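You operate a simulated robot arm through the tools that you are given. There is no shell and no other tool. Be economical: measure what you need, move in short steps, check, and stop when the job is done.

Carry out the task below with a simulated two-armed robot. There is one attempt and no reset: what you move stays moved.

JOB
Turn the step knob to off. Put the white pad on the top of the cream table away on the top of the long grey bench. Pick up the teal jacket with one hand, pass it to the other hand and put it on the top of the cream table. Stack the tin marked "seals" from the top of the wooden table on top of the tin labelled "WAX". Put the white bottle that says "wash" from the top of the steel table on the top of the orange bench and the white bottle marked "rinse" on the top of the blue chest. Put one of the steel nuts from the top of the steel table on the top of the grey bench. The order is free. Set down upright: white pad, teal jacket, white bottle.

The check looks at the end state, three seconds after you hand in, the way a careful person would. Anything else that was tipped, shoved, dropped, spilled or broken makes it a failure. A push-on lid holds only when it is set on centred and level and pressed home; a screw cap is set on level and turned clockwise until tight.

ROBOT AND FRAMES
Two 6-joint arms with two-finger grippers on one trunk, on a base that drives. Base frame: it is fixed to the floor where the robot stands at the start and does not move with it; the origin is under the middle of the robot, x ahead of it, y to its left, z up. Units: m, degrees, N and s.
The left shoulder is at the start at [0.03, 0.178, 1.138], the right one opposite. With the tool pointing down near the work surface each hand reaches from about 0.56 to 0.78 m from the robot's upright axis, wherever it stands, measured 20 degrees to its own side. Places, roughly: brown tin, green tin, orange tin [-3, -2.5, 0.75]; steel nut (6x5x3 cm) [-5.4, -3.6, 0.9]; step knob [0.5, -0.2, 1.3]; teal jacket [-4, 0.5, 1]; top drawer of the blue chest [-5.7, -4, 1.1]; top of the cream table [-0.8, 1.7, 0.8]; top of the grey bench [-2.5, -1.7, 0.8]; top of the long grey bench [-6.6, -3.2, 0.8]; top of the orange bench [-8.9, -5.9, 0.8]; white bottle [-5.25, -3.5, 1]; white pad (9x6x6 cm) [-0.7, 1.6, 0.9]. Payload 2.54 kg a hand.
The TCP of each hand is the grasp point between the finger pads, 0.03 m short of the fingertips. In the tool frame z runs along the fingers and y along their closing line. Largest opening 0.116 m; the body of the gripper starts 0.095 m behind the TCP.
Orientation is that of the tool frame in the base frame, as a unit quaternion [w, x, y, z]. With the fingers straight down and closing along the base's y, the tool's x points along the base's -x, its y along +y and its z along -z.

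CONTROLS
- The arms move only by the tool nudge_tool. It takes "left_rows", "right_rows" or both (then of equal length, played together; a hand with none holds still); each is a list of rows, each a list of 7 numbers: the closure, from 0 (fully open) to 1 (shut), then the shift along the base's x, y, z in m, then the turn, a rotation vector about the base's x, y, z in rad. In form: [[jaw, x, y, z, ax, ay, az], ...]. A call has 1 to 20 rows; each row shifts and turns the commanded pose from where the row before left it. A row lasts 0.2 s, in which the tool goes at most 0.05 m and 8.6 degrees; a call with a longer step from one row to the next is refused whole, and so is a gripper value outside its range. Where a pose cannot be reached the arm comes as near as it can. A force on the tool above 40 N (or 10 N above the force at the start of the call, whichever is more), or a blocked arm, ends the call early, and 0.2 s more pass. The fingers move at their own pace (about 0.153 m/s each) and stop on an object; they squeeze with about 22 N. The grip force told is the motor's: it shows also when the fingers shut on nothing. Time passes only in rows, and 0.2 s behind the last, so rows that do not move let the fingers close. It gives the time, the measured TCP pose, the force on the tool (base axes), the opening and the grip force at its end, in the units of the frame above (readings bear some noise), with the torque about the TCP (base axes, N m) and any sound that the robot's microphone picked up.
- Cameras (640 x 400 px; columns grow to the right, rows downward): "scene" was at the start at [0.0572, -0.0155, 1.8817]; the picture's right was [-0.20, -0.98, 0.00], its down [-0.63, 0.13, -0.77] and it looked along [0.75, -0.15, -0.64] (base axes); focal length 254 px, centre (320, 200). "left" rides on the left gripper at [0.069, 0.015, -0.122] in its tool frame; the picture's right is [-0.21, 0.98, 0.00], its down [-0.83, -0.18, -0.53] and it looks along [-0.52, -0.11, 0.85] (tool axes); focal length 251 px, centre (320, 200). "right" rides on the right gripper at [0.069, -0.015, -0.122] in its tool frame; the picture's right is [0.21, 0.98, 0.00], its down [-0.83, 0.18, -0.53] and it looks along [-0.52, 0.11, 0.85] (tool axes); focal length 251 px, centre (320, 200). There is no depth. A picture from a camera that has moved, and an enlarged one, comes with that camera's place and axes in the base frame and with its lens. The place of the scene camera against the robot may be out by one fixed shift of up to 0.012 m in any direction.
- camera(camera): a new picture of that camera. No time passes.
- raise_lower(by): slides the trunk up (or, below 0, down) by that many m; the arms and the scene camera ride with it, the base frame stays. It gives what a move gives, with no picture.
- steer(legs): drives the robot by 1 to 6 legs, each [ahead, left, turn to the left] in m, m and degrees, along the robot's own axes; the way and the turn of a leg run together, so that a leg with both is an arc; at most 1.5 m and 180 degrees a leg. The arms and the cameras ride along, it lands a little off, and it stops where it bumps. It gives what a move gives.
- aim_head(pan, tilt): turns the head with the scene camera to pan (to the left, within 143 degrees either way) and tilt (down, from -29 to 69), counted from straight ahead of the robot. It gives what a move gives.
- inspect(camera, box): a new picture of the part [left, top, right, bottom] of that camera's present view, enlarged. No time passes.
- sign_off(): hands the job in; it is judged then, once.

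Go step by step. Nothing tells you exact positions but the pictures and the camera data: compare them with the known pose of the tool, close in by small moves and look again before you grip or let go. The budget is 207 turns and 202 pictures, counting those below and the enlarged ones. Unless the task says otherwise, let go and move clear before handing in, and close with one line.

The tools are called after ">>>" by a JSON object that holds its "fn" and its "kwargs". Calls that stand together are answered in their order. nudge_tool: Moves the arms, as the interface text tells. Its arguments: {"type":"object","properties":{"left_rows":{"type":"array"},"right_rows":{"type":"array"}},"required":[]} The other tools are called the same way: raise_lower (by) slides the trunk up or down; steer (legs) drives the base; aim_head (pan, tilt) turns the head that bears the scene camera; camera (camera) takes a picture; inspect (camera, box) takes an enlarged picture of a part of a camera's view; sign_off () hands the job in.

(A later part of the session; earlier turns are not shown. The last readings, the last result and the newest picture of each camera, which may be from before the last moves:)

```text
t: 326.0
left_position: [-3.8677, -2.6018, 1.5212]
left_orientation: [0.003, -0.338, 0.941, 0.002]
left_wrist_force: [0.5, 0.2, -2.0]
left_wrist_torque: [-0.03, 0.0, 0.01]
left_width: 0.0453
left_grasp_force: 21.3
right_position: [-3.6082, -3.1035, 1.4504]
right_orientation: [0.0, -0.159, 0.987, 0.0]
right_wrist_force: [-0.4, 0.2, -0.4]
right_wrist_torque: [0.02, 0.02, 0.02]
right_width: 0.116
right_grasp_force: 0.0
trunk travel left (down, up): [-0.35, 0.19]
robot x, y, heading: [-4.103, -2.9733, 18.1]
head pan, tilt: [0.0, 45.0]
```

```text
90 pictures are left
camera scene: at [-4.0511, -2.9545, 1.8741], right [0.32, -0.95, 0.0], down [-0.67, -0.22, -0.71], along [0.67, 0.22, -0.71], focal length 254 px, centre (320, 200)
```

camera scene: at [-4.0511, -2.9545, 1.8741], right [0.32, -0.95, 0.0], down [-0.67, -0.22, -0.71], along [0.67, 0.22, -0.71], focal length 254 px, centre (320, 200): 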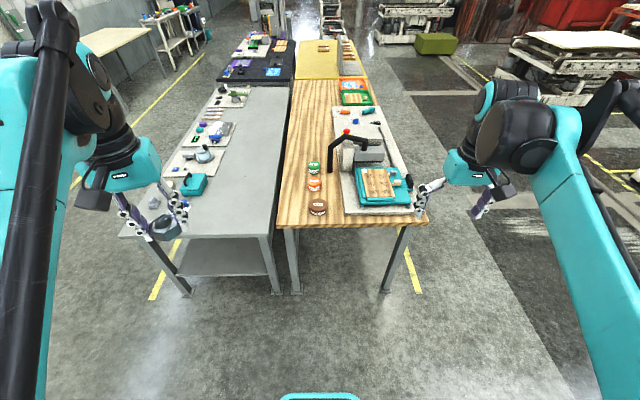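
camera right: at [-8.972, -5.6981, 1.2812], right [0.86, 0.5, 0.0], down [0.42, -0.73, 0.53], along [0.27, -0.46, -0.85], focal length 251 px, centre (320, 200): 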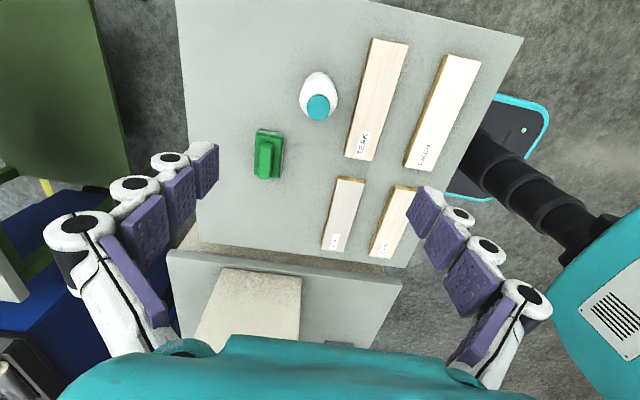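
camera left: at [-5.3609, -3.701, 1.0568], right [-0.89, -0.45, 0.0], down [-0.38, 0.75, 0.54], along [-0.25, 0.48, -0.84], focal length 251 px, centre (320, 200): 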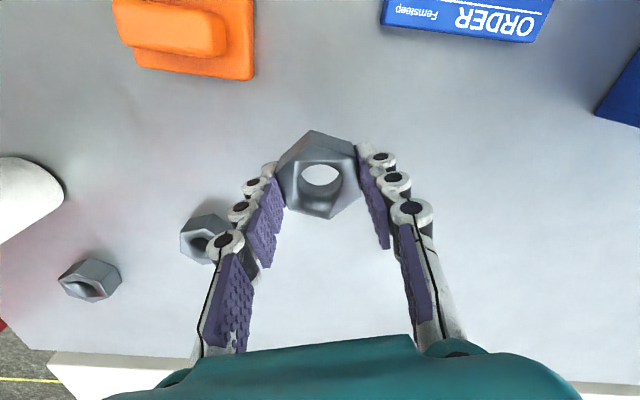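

Perfect view: the grey bench on the left has a free strip, and the three tins stand on the wooden table. I'll zoom on the tins.

>>> {"fn": "inspect", "kwargs": {"camera": "scene", "box": [270, 140, 350, 230]}}

>>> {"fn": "inspect", "kwargs": {"camera": "scene", "box": [120, 80, 300, 250]}}

```text
4.44 times, centred on (310, 185) of scene
camera zoom: at [-4.0511, -2.9545, 1.8741], right [0.32, -0.95, 0.0], down [-0.67, -0.22, -0.71], along [0.67, 0.22, -0.71], focal length 1128 px, centre (364, 267)
```

zoom: 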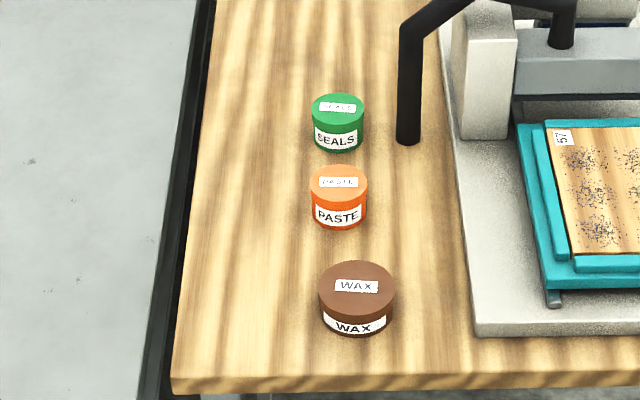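

```text
2.35 times, centred on (210, 165) of scene
camera zoom: at [-4.0511, -2.9545, 1.8741], right [0.32, -0.95, 0.0], down [-0.67, -0.22, -0.71], along [0.67, 0.22, -0.71], focal length 597 px, centre (579, 282)
```

zoom: 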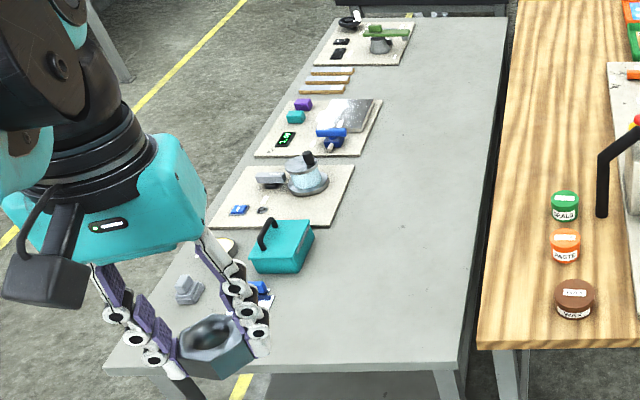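

The tins read SEALS (green), PASTE (orange), WAX (brown). First I'll put the nut on the grey bench's free strip: drive in 0.46 m and 0.2 m left.

>>> {"fn": "steer", "kwargs": {"legs": [[0.44, 0.2, 0]]}}

>>> {"fn": "nudge_tool", "kwargs": {"left_rows": [[1, 0.037, 0.012, -0.025, 0, 0, 0], [1, 0.037, 0.012, -0.025, 0, 0, 0], [1, 0.037, 0.012, -0.025, 0, 0, 0], [1, 0.037, 0.012, -0.025, 0, 0, 0], [1, 0.037, 0.012, -0.025, 0, 0, 0], [1, 0.037, 0.012, -0.025, 0, 0, 0], [1, 0.037, 0.012, -0.025, 0, 0, 0], [1, 0, 0, -0.04, 0, 0, 0], [1, 0, 0, -0.04, 0, 0, 0], [1, 0, 0, -0.04, 0, 0, 0], [1, 0, 0, 0, 0, 0, 0]]}}

>>> {"fn": "aim_head", "kwargs": {"pan": 15, "tilt": 55}}

>>> {"fn": "camera", "kwargs": {"camera": "scene"}}

>>> {"fn": "camera", "kwargs": {"camera": "left"}}

```text
t: 328.9
left_position: [-3.515, -2.2733, 1.5225]
left_orientation: [0.003, -0.337, 0.941, 0.002]
left_wrist_force: [0.7, 0.3, -2.6]
left_wrist_torque: [0.0, -0.01, -0.04]
left_width: 0.0452
left_grasp_force: 22.0
right_position: [-3.257, -2.7765, 1.452]
right_orientation: [0.001, -0.158, 0.987, 0.0]
right_wrist_force: [0.2, 0.5, 0.0]
right_wrist_torque: [-0.01, 0.0, 0.03]
right_width: 0.1162
right_grasp_force: 0.0
trunk travel left (down, up): [-0.35, 0.19]
robot x, y, heading: [-3.7529, -2.6461, 18.2]
head pan, tilt: [0.0, 45.0]
```

```text
t: 331.3
left_position: [-3.2545, -2.1902, 1.2275]
left_orientation: [0.005, -0.337, 0.941, 0.001]
left_wrist_force: [-0.6, -0.1, -1.6]
left_wrist_torque: [0.03, 0.0, -0.02]
left_width: 0.0452
left_grasp_force: 21.7
right_position: [-3.2562, -2.7783, 1.45]
right_orientation: [0.0, -0.158, 0.987, 0.0]
right_wrist_force: [0.4, 0.2, 0.4]
right_wrist_torque: [0.04, -0.02, 0.03]
right_width: 0.116
right_grasp_force: 0.1
trunk travel left (down, up): [-0.35, 0.19]
robot x, y, heading: [-3.7503, -2.6439, 18.1]
head pan, tilt: [0.0, 45.0]
```

```text
t: 332.1
left_position: [-3.2549, -2.1902, 1.2261]
left_orientation: [0.003, -0.337, 0.941, 0.002]
left_wrist_force: [-0.1, 0.9, -2.5]
left_wrist_torque: [0.02, 0.02, -0.01]
left_width: 0.045
left_grasp_force: 21.7
right_position: [-3.2544, -2.7768, 1.4504]
right_orientation: [0.0, -0.157, 0.988, 0.0]
right_wrist_force: [-0.7, 0.2, 0.3]
right_wrist_torque: [-0.05, 0.03, 0.02]
right_width: 0.1159
right_grasp_force: 0.1
trunk travel left (down, up): [-0.35, 0.19]
robot x, y, heading: [-3.751, -2.6457, 18.2]
head pan, tilt: [15.0, 55.0]
```

```text
87 pictures are left
camera scene: at [-3.7152, -2.6124, 1.8607], right [0.55, -0.84, 0.0], down [-0.69, -0.45, -0.57], along [0.48, 0.31, -0.82], focal length 254 px, centre (320, 200)
```

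scene: 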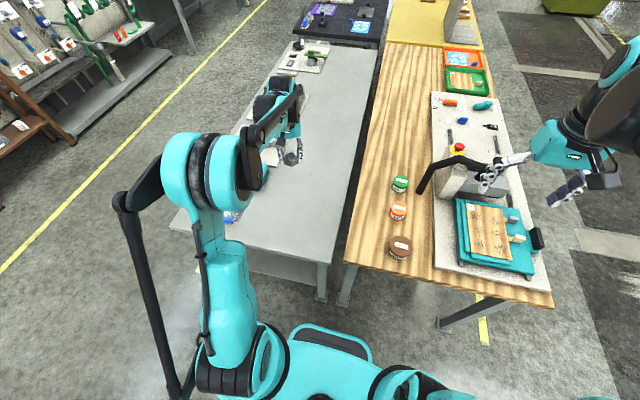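

```text
86 pictures are left
camera left: at [-3.3175, -2.2225, 1.3477], right [-0.45, 0.89, 0.0], down [0.75, 0.38, 0.54], along [0.48, 0.25, -0.84], focal length 251 px, centre (320, 200)
```

left: 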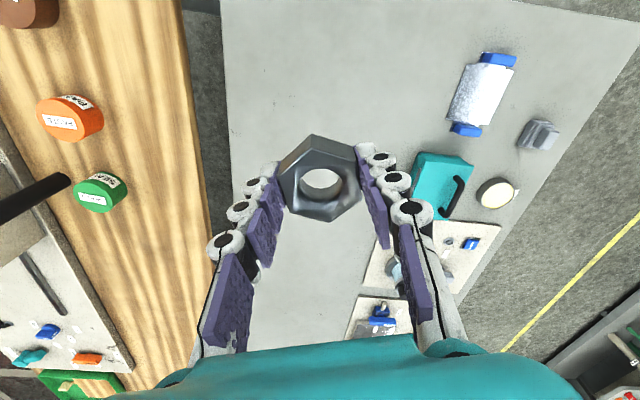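

The landing spot is free. I'll lower the nut.

>>> {"fn": "nudge_tool", "kwargs": {"left_rows": [[1, 0, 0, -0.045, 0, 0, 0], [1, 0, 0, -0.045, 0, 0, 0], [1, 0, 0, -0.045, 0, 0, 0], [1, 0, 0, -0.045, 0, 0, 0], [1, 0, 0, -0.045, 0, 0, 0], [1, 0, 0, -0.045, 0, 0, 0], [1, 0, 0, -0.02, 0, 0, 0], [1, 0, 0, -0.01, 0, 0, 0], [1, 0, 0, -0.006, 0, 0, 0], [1, 0, 0, -0.006, 0, 0, 0], [1, 0, 0, 0, 0, 0, 0]]}}

>>> {"fn": "camera", "kwargs": {"camera": "left"}}

```text
t: 334.5
left_position: [-3.2548, -2.1884, 0.9146]
left_orientation: [0.003, -0.337, 0.941, 0.002]
left_wrist_force: [-0.6, -0.7, -2.5]
left_wrist_torque: [0.01, 0.01, 0.01]
left_width: 0.0453
left_grasp_force: 21.7
right_position: [-3.2564, -2.7764, 1.4508]
right_orientation: [0.0, -0.159, 0.987, 0.0]
right_wrist_force: [-0.6, -0.7, 0.3]
right_wrist_torque: [0.01, 0.0, -0.01]
right_width: 0.1159
right_grasp_force: 0.0
trunk travel left (down, up): [-0.35, 0.19]
robot x, y, heading: [-3.7511, -2.6466, 18.0]
head pan, tilt: [15.0, 55.0]
```

```text
85 pictures are left
camera left: at [-3.3181, -2.2208, 1.0357], right [-0.45, 0.89, 0.0], down [0.75, 0.38, 0.54], along [0.48, 0.25, -0.84], focal length 251 px, centre (320, 200)
```

left: 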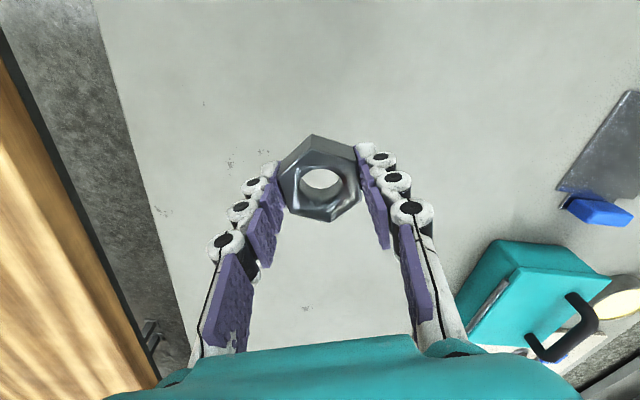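

>>> {"fn": "nudge_tool", "kwargs": {"left_rows": [[1, 0.012, -0.028, 0, 0, 0, 0], [1, 0, 0, -0.008, 0, 0, 0], [1, 0, 0, -0.006, 0, 0, 0], [1, 0, 0, -0.006, 0, 0, 0], [1, 0, 0, -0.006, 0, 0, 0], [1, 0, 0, 0, 0, 0, 0]]}}

```text
t: 335.9
left_position: [-3.2428, -2.2185, 0.8893]
left_orientation: [0.003, -0.336, 0.942, 0.001]
left_wrist_force: [-0.1, -0.6, -2.2]
left_wrist_torque: [-0.04, 0.03, 0.05]
left_width: 0.0455
left_grasp_force: 22.1
right_position: [-3.2565, -2.7777, 1.4508]
right_orientation: [0.0, -0.158, 0.987, 0.0]
right_wrist_force: [0.4, 0.0, 0.3]
right_wrist_torque: [0.03, 0.01, -0.01]
right_width: 0.1158
right_grasp_force: 0.1
trunk travel left (down, up): [-0.35, 0.19]
robot x, y, heading: [-3.7482, -2.6483, 18.4]
head pan, tilt: [15.0, 55.0]
```

>>> {"fn": "nudge_tool", "kwargs": {"left_rows": [[1, 0, 0, -0.005, 0, 0, 0], [1, 0, 0, -0.005, 0, 0, 0], [1, 0, 0, -0.004, 0, 0, 0], [1, 0, 0, 0, 0, 0, 0]]}}

>>> {"fn": "camera", "kwargs": {"camera": "left"}}

```text
t: 336.9
left_position: [-3.2426, -2.2182, 0.8742]
left_orientation: [0.003, -0.337, 0.941, 0.002]
left_wrist_force: [-0.2, 0.3, -1.8]
left_wrist_torque: [-0.02, -0.02, -0.03]
left_width: 0.0453
left_grasp_force: 22.4
right_position: [-3.2562, -2.7764, 1.4503]
right_orientation: [0.0, -0.159, 0.987, 0.0]
right_wrist_force: [-0.4, 0.3, 0.1]
right_wrist_torque: [0.02, 0.02, 0.01]
right_width: 0.1156
right_grasp_force: 0.0
trunk travel left (down, up): [-0.35, 0.19]
robot x, y, heading: [-3.7509, -2.6462, 18.0]
head pan, tilt: [15.0, 55.0]
```

```text
84 pictures are left
camera left: at [-3.3072, -2.2509, 0.9953], right [-0.45, 0.89, 0.0], down [0.75, 0.38, 0.54], along [0.48, 0.25, -0.84], focal length 251 px, centre (320, 200)
```

left: 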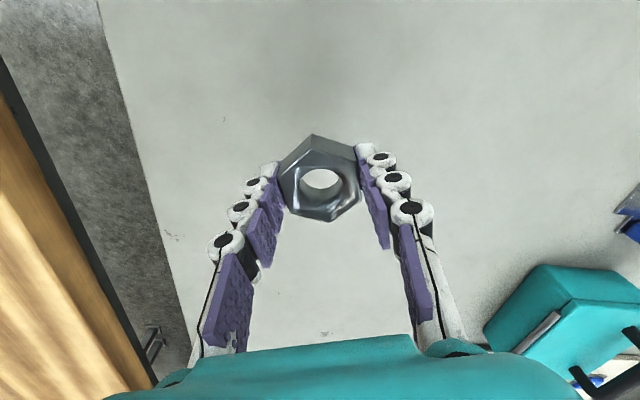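

>>> {"fn": "nudge_tool", "kwargs": {"left_rows": [[1, 0, 0, -0.005, 0, 0, 0], [1, 0, 0, -0.005, 0, 0, 0], [1, 0, 0, -0.005, 0, 0, 0], [1, 0, 0, -0.005, 0, 0, 0], [1, 0, 0, 0, 0, 0, 0]]}}

>>> {"fn": "camera", "kwargs": {"camera": "left"}}

```text
t: 338.1
left_position: [-3.2434, -2.2163, 0.855]
left_orientation: [0.002, -0.337, 0.942, 0.001]
left_wrist_force: [0.3, -0.8, -2.0]
left_wrist_torque: [0.01, -0.03, 0.01]
left_width: 0.0451
left_grasp_force: 21.8
right_position: [-3.2574, -2.7777, 1.4505]
right_orientation: [0.0, -0.158, 0.987, -0.001]
right_wrist_force: [0.4, 0.0, -1.1]
right_wrist_torque: [0.02, 0.03, -0.02]
right_width: 0.1158
right_grasp_force: 0.0
trunk travel left (down, up): [-0.35, 0.19]
robot x, y, heading: [-3.7509, -2.6452, 18.2]
head pan, tilt: [15.0, 55.0]
```

```text
83 pictures are left
camera left: at [-3.3072, -2.25, 0.9756], right [-0.45, 0.89, 0.0], down [0.75, 0.38, 0.54], along [0.48, 0.25, -0.84], focal length 251 px, centre (320, 200)
```

left: 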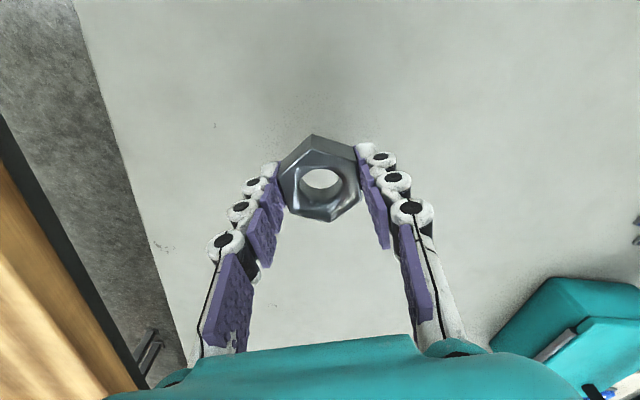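

>>> {"fn": "nudge_tool", "kwargs": {"left_rows": [[1, 0, 0, -0.004, 0, 0, 0], [1, 0, 0, -0.004, 0, 0, 0], [1, 0, 0, -0.004, 0, 0, 0], [1, 0, 0, -0.004, 0, 0, 0], [1, 0, 0, -0.004, 0, 0, 0], [1, 0, 0, -0.004, 0, 0, 0], [1, 0, 0, 0, 0, 0, 0]]}}

>>> {"fn": "camera", "kwargs": {"camera": "left"}}

```text
t: 339.7
left_position: [-3.2432, -2.2169, 0.8306]
left_orientation: [0.003, -0.337, 0.941, 0.002]
left_wrist_force: [0.6, 0.5, -2.1]
left_wrist_torque: [-0.01, -0.03, -0.01]
left_width: 0.0453
left_grasp_force: 21.9
right_position: [-3.2562, -2.7775, 1.4496]
right_orientation: [0.001, -0.158, 0.987, 0.0]
right_wrist_force: [-0.2, -0.9, 0.0]
right_wrist_torque: [0.0, 0.01, 0.0]
right_width: 0.1158
right_grasp_force: 0.1
trunk travel left (down, up): [-0.35, 0.19]
robot x, y, heading: [-3.7484, -2.6461, 18.2]
head pan, tilt: [15.0, 55.0]
```

```text
82 pictures are left
camera left: at [-3.307, -2.2501, 0.9522], right [-0.45, 0.89, 0.0], down [0.75, 0.38, 0.54], along [0.48, 0.25, -0.84], focal length 251 px, centre (320, 200)
```

left: 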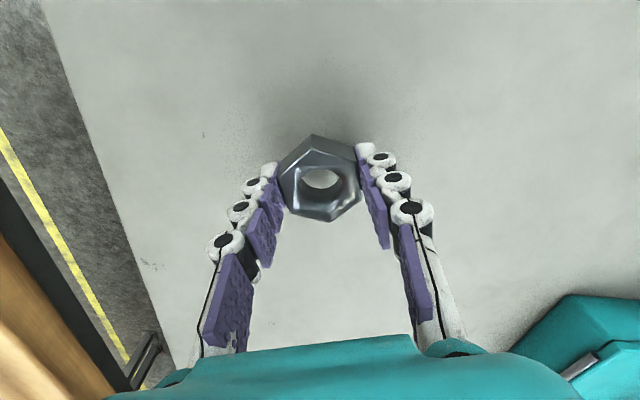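

>>> {"fn": "nudge_tool", "kwargs": {"left_rows": [[1, 0, 0, -0.005, 0, 0, 0], [1, 0, 0, -0.005, 0, 0, 0], [1, 0, 0, -0.004, 0, 0, 0], [1, 0, 0, -0.004, 0, 0, 0], [1, 0, 0, -0.003, 0, 0, 0], [1, 0, 0, 0, 0, 0, 0]]}}

```text
t: 341.1
left_position: [-3.2439, -2.2176, 0.8094]
left_orientation: [0.003, -0.337, 0.941, 0.002]
left_wrist_force: [0.0, 0.3, -1.6]
left_wrist_torque: [0.02, 0.0, -0.03]
left_width: 0.0451
left_grasp_force: 22.4
right_position: [-3.2567, -2.7772, 1.451]
right_orientation: [0.001, -0.158, 0.987, 0.001]
right_wrist_force: [-0.1, -0.3, 0.7]
right_wrist_torque: [0.0, -0.01, 0.0]
right_width: 0.116
right_grasp_force: 0.0
trunk travel left (down, up): [-0.35, 0.19]
robot x, y, heading: [-3.7531, -2.6459, 18.4]
head pan, tilt: [15.0, 55.0]
```

>>> {"fn": "nudge_tool", "kwargs": {"left_rows": [[1, 0, 0, -0.004, 0, 0, 0], [1, 0, 0, -0.004, 0, 0, 0], [1, 0, 0, -0.003, 0, 0, 0], [1, 0, 0, -0.003, 0, 0, 0], [1, 0, 0, 0, 0, 0, 0]]}}

>>> {"fn": "camera", "kwargs": {"camera": "left"}}

```text
t: 341.5
left_position: [-3.2448, -2.2185, 0.8094]
left_orientation: [0.005, -0.338, 0.941, 0.003]
left_wrist_force: [-5.5, -3.2, 27.8]
left_wrist_torque: [-0.12, 0.11, -0.01]
left_width: 0.0453
left_grasp_force: 22.1
right_position: [-3.2583, -2.7789, 1.4515]
right_orientation: [0.001, -0.157, 0.988, 0.0]
right_wrist_force: [0.2, 0.4, -0.4]
right_wrist_torque: [-0.03, 0.03, -0.04]
right_width: 0.1161
right_grasp_force: 0.1
trunk travel left (down, up): [-0.35, 0.19]
robot x, y, heading: [-3.7521, -2.6475, 17.9]
head pan, tilt: [15.0, 55.0]
stopped in row 2 (left hand): the force on the tool passed its limit at 50 N (the readings are from after the stop); the commanded pose is now the measured one
```

```text
81 pictures are left
camera left: at [-3.3078, -2.2507, 0.9304], right [-0.45, 0.89, 0.0], down [0.75, 0.38, 0.54], along [0.48, 0.25, -0.84], focal length 251 px, centre (320, 200)
```

left: 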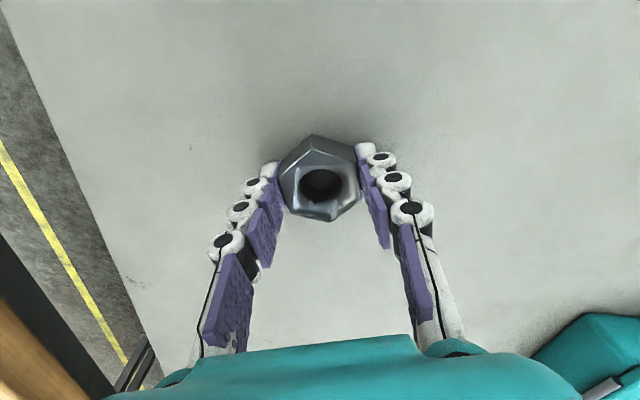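

The nut is on the grey bench. I'll release it and rise.

>>> {"fn": "nudge_tool", "kwargs": {"left_rows": [[0.9, 0, 0, 0.002, 0, 0, 0], [0.3, 0, 0, 0, 0, 0, 0], [0.3, 0, 0, 0, 0, 0, 0], [0.3, 0, 0, 0.03, 0, 0, 0], [0.3, 0, 0, 0.045, 0, 0, 0], [0.3, 0, 0, 0.045, 0, 0, 0], [0, 0, 0, 0.045, 0, 0, 0], [0, 0, 0, 0.045, 0, 0, 0], [0, 0, 0, 0.045, 0, 0, 0], [0, 0, 0, 0.045, 0, 0, 0], [0, 0, 0, 0.045, 0, 0, 0], [0, 0, 0, 0.045, 0, 0, 0], [0, 0, 0, 0, 0, 0, 0]]}}

>>> {"fn": "aim_head", "kwargs": {"pan": 0, "tilt": 55}}

>>> {"fn": "camera", "kwargs": {"camera": "scene"}}

>>> {"fn": "camera", "kwargs": {"camera": "right"}}

```text
t: 344.3
left_position: [-3.2412, -2.2133, 1.1972]
left_orientation: [0.005, -0.338, 0.941, 0.001]
left_wrist_force: [0.5, -0.4, 0.3]
left_wrist_torque: [-0.03, 0.01, 0.02]
left_width: 0.1159
left_grasp_force: 0.1
right_position: [-3.255, -2.7782, 1.449]
right_orientation: [0.001, -0.158, 0.987, 0.0]
right_wrist_force: [-0.8, 0.4, -0.8]
right_wrist_torque: [-0.03, 0.0, 0.01]
right_width: 0.1161
right_grasp_force: 0.1
trunk travel left (down, up): [-0.35, 0.19]
robot x, y, heading: [-3.7525, -2.6438, 18.1]
head pan, tilt: [15.0, 55.0]
```

```text
t: 345.1
left_position: [-3.2411, -2.2136, 1.1968]
left_orientation: [0.005, -0.338, 0.941, 0.002]
left_wrist_force: [-0.1, -0.9, 0.1]
left_wrist_torque: [-0.01, 0.01, 0.03]
left_width: 0.1157
left_grasp_force: 0.0
right_position: [-3.2563, -2.7775, 1.451]
right_orientation: [0.0, -0.158, 0.987, 0.0]
right_wrist_force: [-0.8, -0.4, -0.2]
right_wrist_torque: [0.0, -0.02, 0.02]
right_width: 0.1162
right_grasp_force: 0.0
trunk travel left (down, up): [-0.35, 0.19]
robot x, y, heading: [-3.7516, -2.6412, 18.2]
head pan, tilt: [0.0, 55.0]
```

```text
80 pictures are left
camera scene: at [-3.7079, -2.6297, 1.8607], right [0.31, -0.95, 0.0], down [-0.78, -0.26, -0.57], along [0.54, 0.18, -0.82], focal length 254 px, centre (320, 200)
```

scene: 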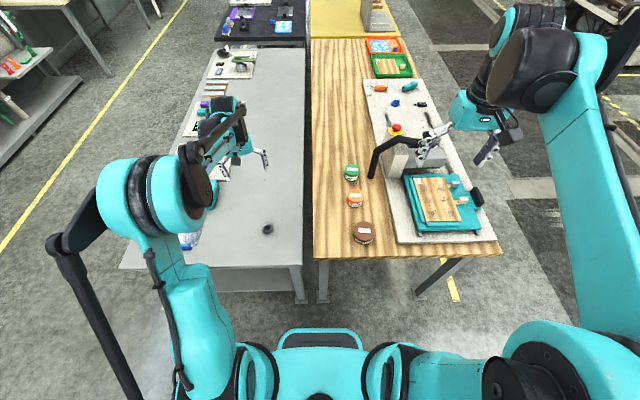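

```text
79 pictures are left
camera right: at [-3.3179, -2.8129, 1.5728], right [-0.51, 0.86, 0.0], down [0.73, 0.43, 0.53], along [0.46, 0.27, -0.85], focal length 251 px, centre (320, 200)
```

right: 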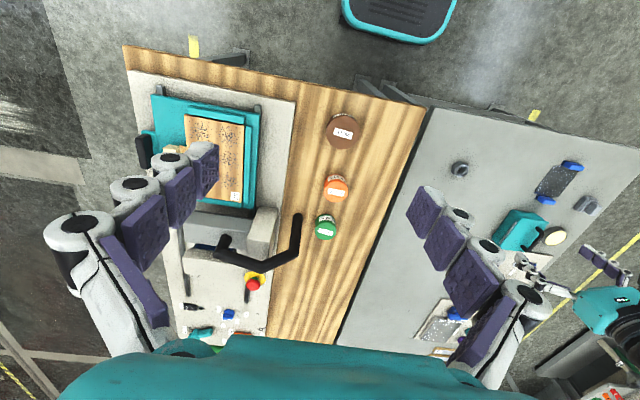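

The nut lies on the grey bench. SEALS is deep on the wooden table (about 0.92 m ahead), so I'll shift right to get it in front of the left hand, move closer and use a forward-tilted grip.

>>> {"fn": "steer", "kwargs": {"legs": [[0, -0.38, 0], [0.13, 0, 0]]}}

>>> {"fn": "nudge_tool", "kwargs": {"left_rows": [[0, 0.02, 0.007, 0, 0.04, -0.1235, 0], [0, 0.02, 0.007, 0, 0.04, -0.1235, 0], [0, 0.02, 0.007, 0, 0.04, -0.1235, 0], [0, 0.02, 0.007, 0, 0.04, -0.1235, 0], [0, 0, 0, 0, 0, 0, 0]]}}

>>> {"fn": "camera", "kwargs": {"camera": "left"}}

>>> {"fn": "camera", "kwargs": {"camera": "scene"}}

```text
t: 348.4
left_position: [-2.9984, -2.529, 1.1961]
left_orientation: [0.005, -0.338, 0.941, 0.002]
left_wrist_force: [0.4, -0.4, -1.0]
left_wrist_torque: [-0.02, -0.03, 0.0]
left_width: 0.1159
left_grasp_force: 0.1
right_position: [-3.0133, -3.0928, 1.4506]
right_orientation: [0.001, -0.159, 0.987, -0.001]
right_wrist_force: [0.6, -0.5, -0.3]
right_wrist_torque: [-0.01, 0.0, 0.0]
right_width: 0.1158
right_grasp_force: 0.1
trunk travel left (down, up): [-0.35, 0.19]
robot x, y, heading: [-3.5072, -2.9613, 18.5]
head pan, tilt: [0.0, 55.0]
```

```text
t: 349.6
left_position: [-2.9165, -2.5, 1.1966]
left_orientation: [0.262, -0.327, 0.908, -0.007]
left_wrist_force: [-0.4, 0.4, -0.1]
left_wrist_torque: [-0.02, 0.01, 0.01]
left_width: 0.116
left_grasp_force: 0.0
right_position: [-3.0125, -3.0927, 1.4506]
right_orientation: [0.0, -0.158, 0.987, 0.0]
right_wrist_force: [0.0, 1.1, -0.1]
right_wrist_torque: [0.01, 0.01, 0.0]
right_width: 0.116
right_grasp_force: 0.0
trunk travel left (down, up): [-0.35, 0.19]
robot x, y, heading: [-3.5088, -2.9601, 18.3]
head pan, tilt: [0.0, 55.0]
```

```text
78 pictures are left
camera left: at [-3.0296, -2.5482, 1.2659], right [-0.44, 0.9, -0.08], down [0.39, 0.26, 0.88], along [0.81, 0.36, -0.46], focal length 251 px, centre (320, 200)
```

left: 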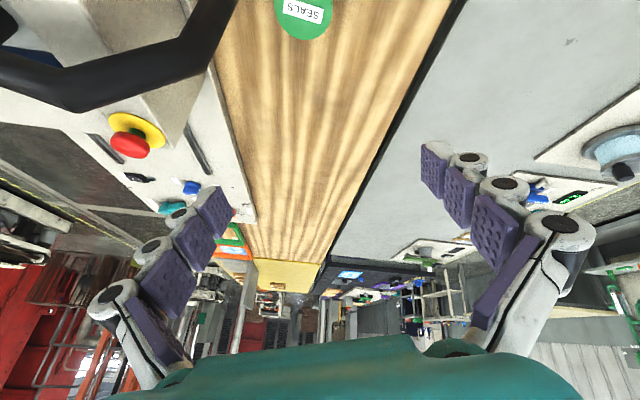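

```text
77 pictures are left
camera scene: at [-3.4639, -2.9449, 1.8606], right [0.31, -0.95, 0.0], down [-0.78, -0.26, -0.57], along [0.54, 0.18, -0.82], focal length 254 px, centre (320, 200)
```

scene: 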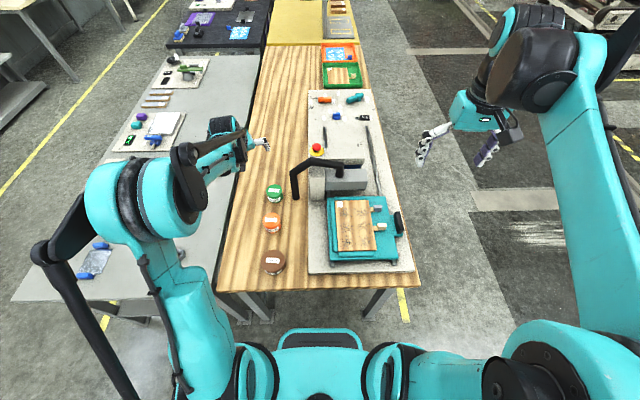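

SEALS triangulates to about (-2.848, -2.512), with its lid top near z 0.89. I'll move to a pre-grasp point 12 cm back along the tilted tool axis and look.

>>> {"fn": "nudge_tool", "kwargs": {"left_rows": [[0.1, 0.002, -0.006, -0.042, 0, 0, 0], [0.1, 0.002, -0.006, -0.042, 0, 0, 0], [0.1, 0.002, -0.006, -0.042, 0, 0, 0], [0.1, 0.002, -0.006, -0.042, 0, 0, 0], [0.1, 0.003, -0.006, -0.042, 0, 0, 0], [0.1, 0, 0, 0, 0, 0, 0]]}}

>>> {"fn": "camera", "kwargs": {"camera": "left"}}

>>> {"fn": "inspect", "kwargs": {"camera": "scene", "box": [200, 130, 340, 290]}}

```text
t: 351.0
left_position: [-2.907, -2.5319, 0.9844]
left_orientation: [0.261, -0.327, 0.908, -0.006]
left_wrist_force: [-0.1, 0.3, -0.5]
left_wrist_torque: [-0.04, 0.01, -0.01]
left_width: 0.1046
left_grasp_force: 0.1
right_position: [-3.0139, -3.0931, 1.4498]
right_orientation: [0.0, -0.158, 0.987, 0.0]
right_wrist_force: [-0.6, -0.3, -1.0]
right_wrist_torque: [0.01, -0.02, 0.01]
right_width: 0.1157
right_grasp_force: 0.1
trunk travel left (down, up): [-0.35, 0.19]
robot x, y, heading: [-3.5071, -2.9597, 18.4]
head pan, tilt: [0.0, 55.0]
```

```text
76 pictures are left
camera left: at [-3.0191, -2.5809, 1.0537], right [-0.44, 0.9, -0.08], down [0.39, 0.26, 0.88], along [0.81, 0.36, -0.46], focal length 251 px, centre (320, 200)
```

left: 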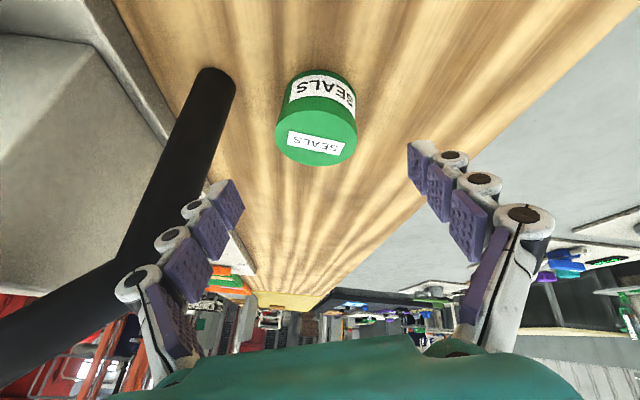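

```text
2.50 times, centred on (270, 210) of scene
camera zoom: at [-3.4652, -2.9454, 1.8607], right [0.31, -0.95, 0.0], down [-0.78, -0.26, -0.57], along [0.55, 0.18, -0.82], focal length 635 px, centre (445, 175)
```

zoom: 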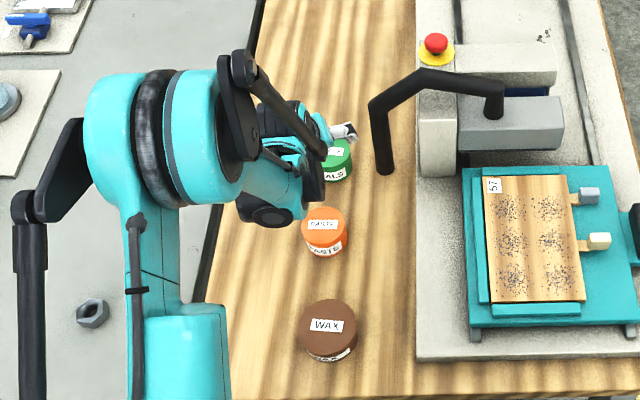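

The tin is on the tool axis. I'll advance 10.5 cm along it.

>>> {"fn": "nudge_tool", "kwargs": {"left_rows": [[0.1, 0.0185, 0.002, -0.032, 0, 0, 0], [0.1, 0.017, 0.005, -0.032, 0, 0, 0], [0.1, 0.016, 0.005, -0.028, 0, 0, 0], [0.1, 0, 0, 0, 0, 0, 0]]}}

>>> {"fn": "camera", "kwargs": {"camera": "left"}}

```text
t: 352.0
left_position: [-2.8541, -2.5217, 0.8921]
left_orientation: [0.262, -0.326, 0.909, -0.007]
left_wrist_force: [-0.3, -0.2, -0.7]
left_wrist_torque: [0.04, 0.03, 0.03]
left_width: 0.1044
left_grasp_force: 0.1
right_position: [-3.012, -3.0928, 1.4513]
right_orientation: [-0.001, -0.159, 0.987, 0.0]
right_wrist_force: [0.6, -0.5, 0.6]
right_wrist_torque: [0.06, 0.0, 0.03]
right_width: 0.116
right_grasp_force: 0.0
trunk travel left (down, up): [-0.35, 0.19]
robot x, y, heading: [-3.5083, -2.9586, 18.1]
head pan, tilt: [0.0, 55.0]
```

```text
74 pictures are left
camera left: at [-2.9666, -2.5693, 0.9624], right [-0.44, 0.9, -0.08], down [0.39, 0.26, 0.88], along [0.81, 0.36, -0.46], focal length 251 px, centre (320, 200)
```

left: 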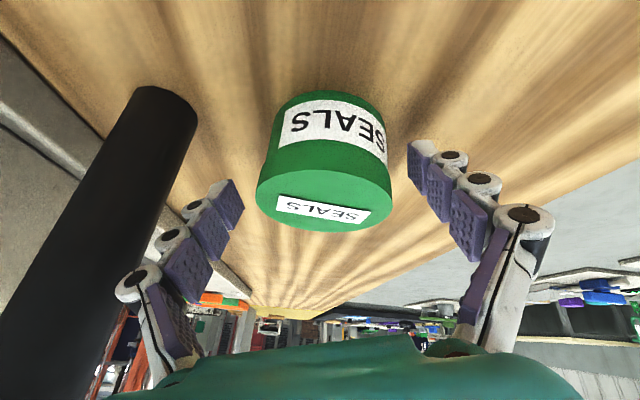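

>>> {"fn": "nudge_tool", "kwargs": {"left_rows": [[0.1, 0.004, 0.002, -0.011, 0, 0, 0], [0.1, 0, 0, 0, 0, 0, 0], [0.6, 0, 0, 0, 0, 0, 0], [0.6, 0, 0, 0, 0, 0, 0], [0.6, 0, 0, 0, 0, 0, 0]]}}

>>> {"fn": "camera", "kwargs": {"camera": "left"}}

```text
t: 353.2
left_position: [-2.8528, -2.5166, 0.8844]
left_orientation: [0.262, -0.327, 0.908, -0.006]
left_wrist_force: [-6.0, 6.8, 27.0]
left_wrist_torque: [1.17, 0.73, 0.06]
left_width: 0.0775
left_grasp_force: 21.7
right_position: [-3.0167, -3.0929, 1.4512]
right_orientation: [0.001, -0.159, 0.987, 0.0]
right_wrist_force: [0.8, 0.9, -0.6]
right_wrist_torque: [-0.01, 0.0, 0.02]
right_width: 0.116
right_grasp_force: 0.1
trunk travel left (down, up): [-0.35, 0.19]
robot x, y, heading: [-3.5081, -2.9627, 18.4]
head pan, tilt: [0.0, 55.0]
```

```text
73 pictures are left
camera left: at [-2.965, -2.5661, 0.9541], right [-0.44, 0.9, -0.08], down [0.39, 0.26, 0.88], along [0.81, 0.36, -0.46], focal length 251 px, centre (320, 200)
```

left: 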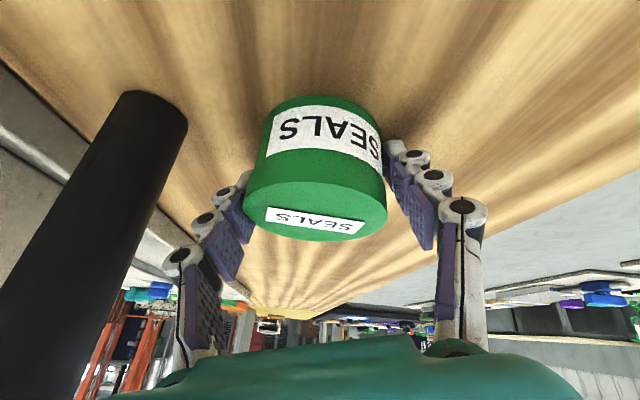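

The tin is gripped (7.75 cm). I'll lift it straight up.

>>> {"fn": "nudge_tool", "kwargs": {"left_rows": [[1, 0, 0, 0.004, 0, 0, 0], [1, 0, 0, 0.004, 0, 0, 0], [1, 0, 0, 0.03, 0, 0, 0], [1, 0, 0, 0.04, 0, 0, 0], [1, 0, 0, 0.04, 0, 0, 0], [1, 0, 0, 0, 0, 0, 0]]}}

>>> {"fn": "camera", "kwargs": {"camera": "left"}}

>>> {"fn": "camera", "kwargs": {"camera": "scene"}}

```text
t: 354.6
left_position: [-2.8516, -2.5181, 0.9981]
left_orientation: [0.261, -0.326, 0.909, -0.006]
left_wrist_force: [-0.1, -0.5, -3.7]
left_wrist_torque: [-0.01, 0.02, 0.01]
left_width: 0.0706
left_grasp_force: 21.9
right_position: [-3.0119, -3.0921, 1.45]
right_orientation: [-0.001, -0.158, 0.987, 0.0]
right_wrist_force: [0.4, 1.1, 0.7]
right_wrist_torque: [-0.04, 0.03, -0.01]
right_width: 0.1159
right_grasp_force: 0.1
trunk travel left (down, up): [-0.35, 0.19]
robot x, y, heading: [-3.5122, -2.9635, 18.4]
head pan, tilt: [0.0, 55.0]
```

```text
72 pictures are left
camera left: at [-2.9634, -2.5668, 1.0689], right [-0.44, 0.9, -0.08], down [0.39, 0.26, 0.88], along [0.81, 0.36, -0.46], focal length 251 px, centre (320, 200)
```

left: 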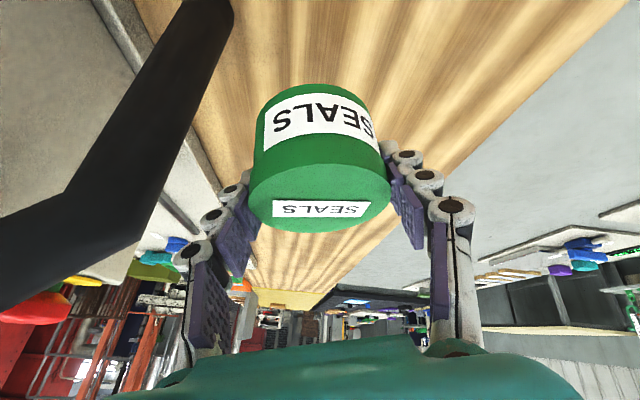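

```text
71 pictures are left
camera scene: at [-3.4632, -2.9442, 1.8606], right [0.31, -0.95, 0.0], down [-0.78, -0.26, -0.57], along [0.54, 0.18, -0.82], focal length 254 px, centre (320, 200)
```

scene: 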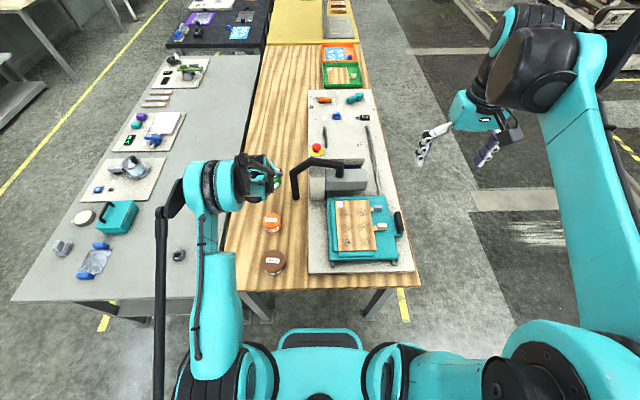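

>>> {"fn": "inspect", "kwargs": {"camera": "left", "box": [220, 70, 420, 250]}}

>>> {"fn": "inspect", "kwargs": {"camera": "scene", "box": [220, 130, 330, 290]}}

```text
2.22 times, centred on (320, 160) of left
camera zoom: at [-2.9634, -2.5668, 1.0689], right [-0.44, 0.9, -0.08], down [0.39, 0.26, 0.88], along [0.81, 0.36, -0.46], focal length 559 px, centre (320, 289)
```

zoom: 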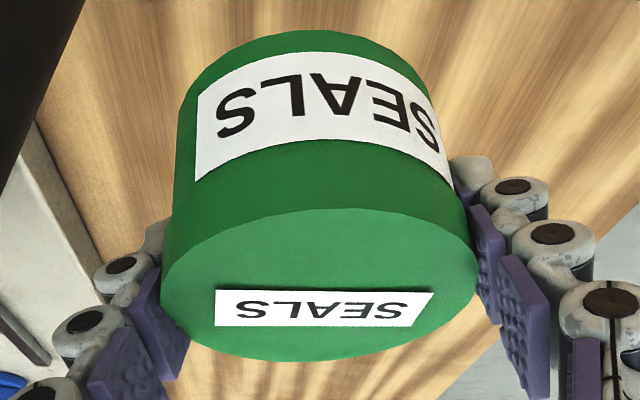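

```text
2.50 times, centred on (275, 210) of scene
camera zoom: at [-3.4632, -2.9442, 1.8606], right [0.31, -0.95, 0.0], down [-0.78, -0.26, -0.57], along [0.54, 0.18, -0.82], focal length 635 px, centre (432, 175)
```

zoom: 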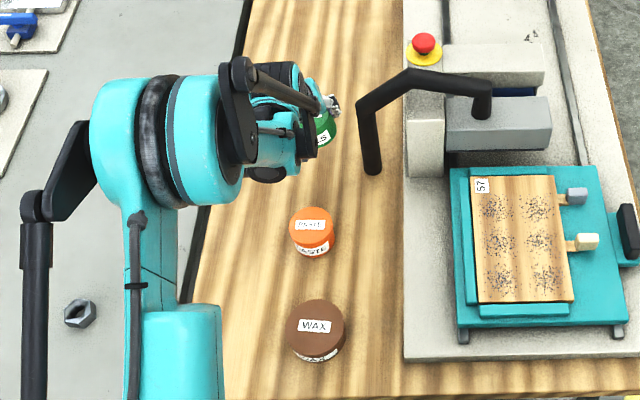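

The tin hangs nearly level. I'll raise it 5 cm and back the base by 0.35 m, so that it hovers over WAX.

>>> {"fn": "nudge_tool", "kwargs": {"left_rows": [[1, 0, 0, 0.04, 0, 0, 0], [1, 0, 0, 0.02, 0, 0, 0], [1, 0, 0, 0, 0, 0, 0]]}}

>>> {"fn": "steer", "kwargs": {"legs": [[-0.35, 0, 0]]}}

>>> {"fn": "camera", "kwargs": {"camera": "left"}}

>>> {"fn": "camera", "kwargs": {"camera": "scene"}}

```text
t: 355.4
left_position: [-2.8517, -2.5155, 1.0595]
left_orientation: [0.262, -0.326, 0.908, -0.006]
left_wrist_force: [0.6, -0.1, -2.8]
left_wrist_torque: [0.0, -0.03, 0.01]
left_width: 0.0706
left_grasp_force: 21.9
right_position: [-3.0125, -3.0929, 1.4513]
right_orientation: [0.0, -0.157, 0.988, 0.0]
right_wrist_force: [-0.4, 0.5, -0.3]
right_wrist_torque: [0.04, 0.02, 0.03]
right_width: 0.1159
right_grasp_force: 0.1
trunk travel left (down, up): [-0.35, 0.19]
robot x, y, heading: [-3.5082, -2.9618, 18.5]
head pan, tilt: [0.0, 55.0]
```

```text
t: 357.7
left_position: [-3.1819, -2.6277, 1.0599]
left_orientation: [0.262, -0.325, 0.909, -0.007]
left_wrist_force: [-0.8, 0.3, -2.9]
left_wrist_torque: [0.01, 0.0, -0.01]
left_width: 0.0702
left_grasp_force: 22.0
right_position: [-3.3477, -3.2049, 1.4508]
right_orientation: [0.001, -0.156, 0.988, 0.0]
right_wrist_force: [-0.7, -0.3, 0.8]
right_wrist_torque: [0.03, 0.03, 0.03]
right_width: 0.1159
right_grasp_force: 0.0
trunk travel left (down, up): [-0.35, 0.19]
robot x, y, heading: [-3.842, -3.0726, 18.3]
head pan, tilt: [0.0, 55.0]
```

```text
68 pictures are left
camera left: at [-3.2954, -2.6769, 1.1285], right [-0.43, 0.9, -0.08], down [0.39, 0.26, 0.88], along [0.81, 0.35, -0.46], focal length 251 px, centre (320, 200)
```

left: 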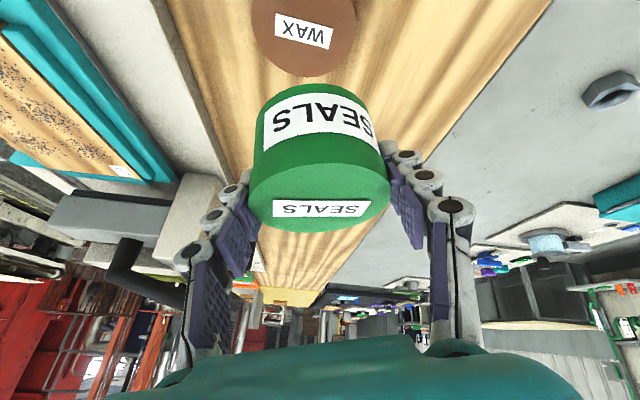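

```text
67 pictures are left
camera scene: at [-3.7981, -3.0543, 1.8606], right [0.31, -0.95, 0.0], down [-0.78, -0.25, -0.57], along [0.55, 0.18, -0.82], focal length 254 px, centre (320, 200)
```

scene: 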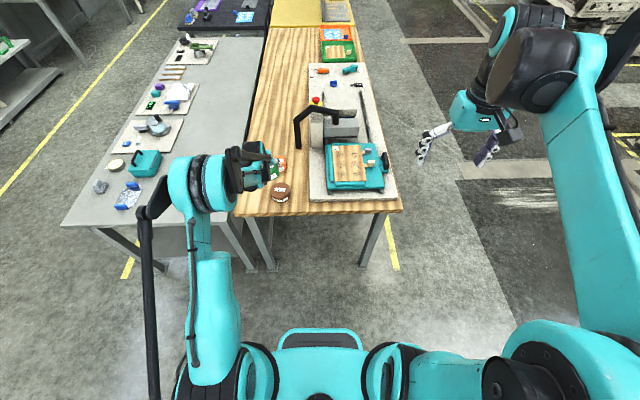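

WAX is at about (-3.167, -2.651) and the held tin's centre at about (-3.186, -2.629). I'll shift by (0.019, -0.022), go down a bit and look.

>>> {"fn": "nudge_tool", "kwargs": {"left_rows": [[1, 0.0095, -0.011, -0.025, 0, 0, 0], [1, 0.0095, -0.011, -0.025, 0, 0, 0], [1, 0, 0, 0, 0, 0, 0]]}}

>>> {"fn": "camera", "kwargs": {"camera": "left"}}

>>> {"fn": "inspect", "kwargs": {"camera": "scene", "box": [220, 130, 340, 230]}}

```text
t: 358.5
left_position: [-3.1636, -2.6507, 1.0105]
left_orientation: [0.262, -0.325, 0.909, -0.006]
left_wrist_force: [0.3, -0.2, -1.8]
left_wrist_torque: [0.01, 0.03, 0.0]
left_width: 0.0704
left_grasp_force: 21.6
right_position: [-3.3475, -3.2031, 1.4509]
right_orientation: [0.0, -0.155, 0.988, 0.0]
right_wrist_force: [-0.9, 0.4, 0.4]
right_wrist_torque: [-0.05, 0.01, -0.03]
right_width: 0.1159
right_grasp_force: 0.1
trunk travel left (down, up): [-0.35, 0.19]
robot x, y, heading: [-3.8434, -3.0676, 18.1]
head pan, tilt: [0.0, 55.0]
```

```text
66 pictures are left
camera left: at [-3.2761, -2.699, 1.0797], right [-0.43, 0.9, -0.08], down [0.39, 0.26, 0.88], along [0.81, 0.35, -0.46], focal length 251 px, centre (320, 200)
```

left: 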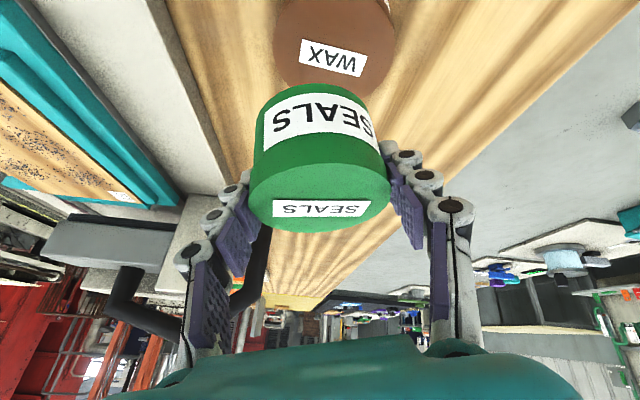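

```text
4.00 times, centred on (280, 180) of scene
camera zoom: at [-3.7985, -3.054, 1.8607], right [0.31, -0.95, 0.0], down [-0.78, -0.25, -0.57], along [0.55, 0.18, -0.82], focal length 1016 px, centre (480, 280)
```

zoom: 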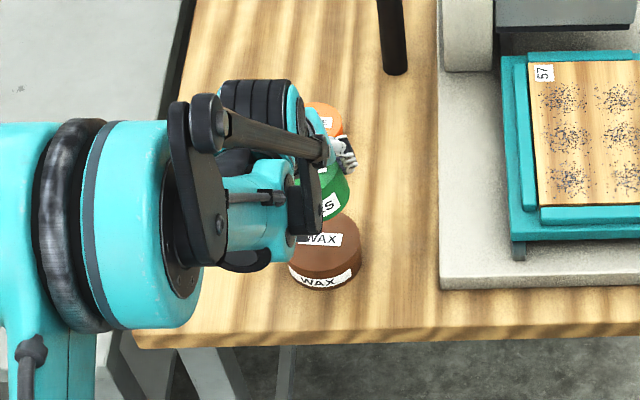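

The two tins are aligned within about 3 mm. I'll descend to just above WAX and then slowly.

>>> {"fn": "nudge_tool", "kwargs": {"left_rows": [[1, 0.001, 0, -0.025, 0, 0, 0], [1, 0.001, 0, -0.02, 0, 0, 0], [1, 0, 0, -0.01, 0, 0, 0], [1, 0, 0, -0.005, 0, 0, 0], [1, 0, 0, 0, 0, 0, 0]]}}

>>> {"fn": "camera", "kwargs": {"camera": "left"}}

>>> {"fn": "inspect", "kwargs": {"camera": "scene", "box": [250, 150, 320, 210]}}

```text
t: 359.7
left_position: [-3.1629, -2.6507, 0.9495]
left_orientation: [0.261, -0.326, 0.909, -0.006]
left_wrist_force: [0.2, -0.2, -3.1]
left_wrist_torque: [0.02, 0.03, 0.03]
left_width: 0.0702
left_grasp_force: 21.9
right_position: [-3.3483, -3.2034, 1.4517]
right_orientation: [0.0, -0.155, 0.988, 0.0]
right_wrist_force: [-0.5, 0.7, 0.3]
right_wrist_torque: [0.02, 0.03, 0.01]
right_width: 0.1161
right_grasp_force: 0.1
trunk travel left (down, up): [-0.35, 0.19]
robot x, y, heading: [-3.8392, -3.0697, 17.8]
head pan, tilt: [0.0, 55.0]
```

```text
64 pictures are left
camera left: at [-3.2747, -2.6993, 1.0187], right [-0.43, 0.9, -0.08], down [0.39, 0.26, 0.88], along [0.81, 0.35, -0.46], focal length 251 px, centre (320, 200)
```

left: 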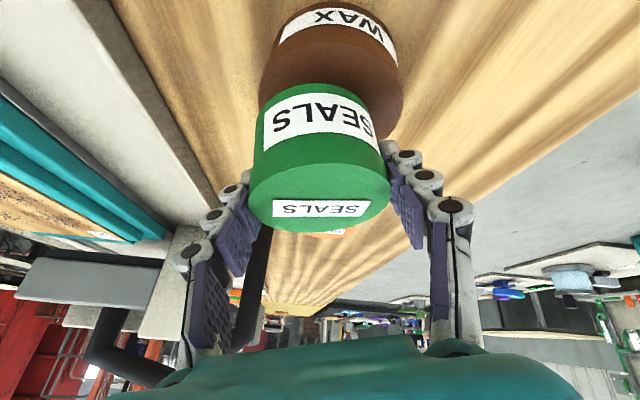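

```text
6.67 times, centred on (285, 180) of scene
camera zoom: at [-3.798, -3.0544, 1.8606], right [0.31, -0.95, 0.0], down [-0.78, -0.25, -0.57], along [0.55, 0.18, -0.82], focal length 1692 px, centre (553, 333)
```

zoom: 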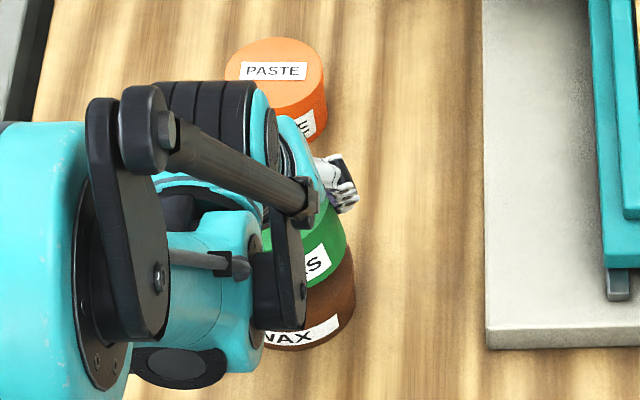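

>>> {"fn": "nudge_tool", "kwargs": {"left_rows": [[1, -0.002, 0.004, -0.006, 0, 0, 0], [1, 0, 0, -0.005, 0, 0, 0], [1, 0, 0, -0.004, 0, 0, 0], [1, 0, 0, -0.003, 0, 0, 0], [1, 0, 0, 0, 0, 0, 0]]}}

>>> {"fn": "inspect", "kwargs": {"camera": "left", "box": [220, 0, 440, 240]}}

```text
t: 360.9
left_position: [-3.1647, -2.6485, 0.9312]
left_orientation: [0.261, -0.324, 0.909, -0.005]
left_wrist_force: [5.0, 0.6, 18.2]
left_wrist_torque: [0.49, 0.29, -0.11]
left_width: 0.0715
left_grasp_force: 22.2
right_position: [-3.3478, -3.2053, 1.4504]
right_orientation: [0.0, -0.155, 0.988, 0.001]
right_wrist_force: [-0.6, 0.4, 1.0]
right_wrist_torque: [0.0, -0.01, 0.02]
right_width: 0.1158
right_grasp_force: 0.1
trunk travel left (down, up): [-0.35, 0.19]
robot x, y, heading: [-3.8427, -3.0733, 17.9]
head pan, tilt: [0.0, 55.0]
```

```text
1.67 times, centred on (330, 120) of left
camera zoom: at [-3.2774, -2.6962, 1.0013], right [-0.43, 0.9, -0.08], down [0.39, 0.26, 0.88], along [0.81, 0.35, -0.46], focal length 419 px, centre (303, 333)
```

zoom: 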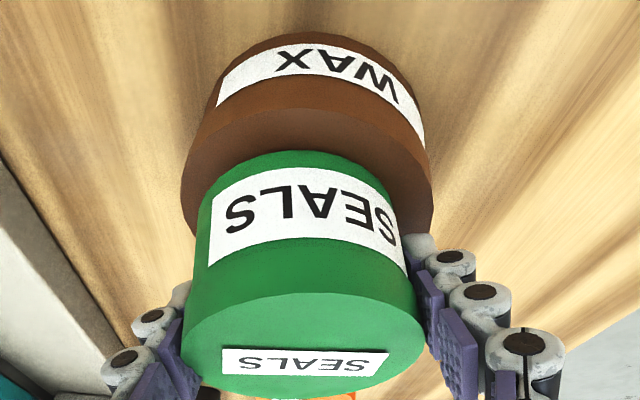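

The tins touch, but SEALS sits about 1.3 cm too far forward. I'll lift slightly, shift back and set it again.

>>> {"fn": "nudge_tool", "kwargs": {"left_rows": [[1, 0, 0, 0.006, 0, 0, 0], [1, 0, 0, 0.004, 0, 0, 0], [1, -0.013, 0, 0, 0, 0, 0], [1, 0, 0, 0, 0, 0, 0]]}}

>>> {"fn": "inspect", "kwargs": {"camera": "left", "box": [220, 0, 440, 240]}}

```text
t: 361.9
left_position: [-3.1782, -2.6465, 0.939]
left_orientation: [0.262, -0.324, 0.909, -0.008]
left_wrist_force: [0.0, -0.1, -3.4]
left_wrist_torque: [-0.02, -0.02, 0.0]
left_width: 0.0704
left_grasp_force: 21.9
right_position: [-3.3466, -3.2044, 1.4502]
right_orientation: [0.0, -0.155, 0.988, -0.001]
right_wrist_force: [0.0, 0.1, 0.3]
right_wrist_torque: [0.02, 0.01, 0.02]
right_width: 0.1162
right_grasp_force: 0.0
trunk travel left (down, up): [-0.35, 0.19]
robot x, y, heading: [-3.8446, -3.0708, 17.9]
head pan, tilt: [0.0, 55.0]
```

```text
1.67 times, centred on (330, 120) of left
camera zoom: at [-3.2899, -2.6951, 1.0099], right [-0.43, 0.9, -0.08], down [0.39, 0.26, 0.88], along [0.81, 0.35, -0.46], focal length 419 px, centre (303, 333)
```

zoom: 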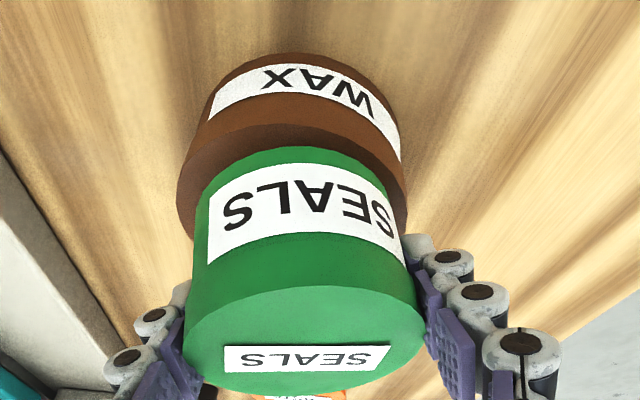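

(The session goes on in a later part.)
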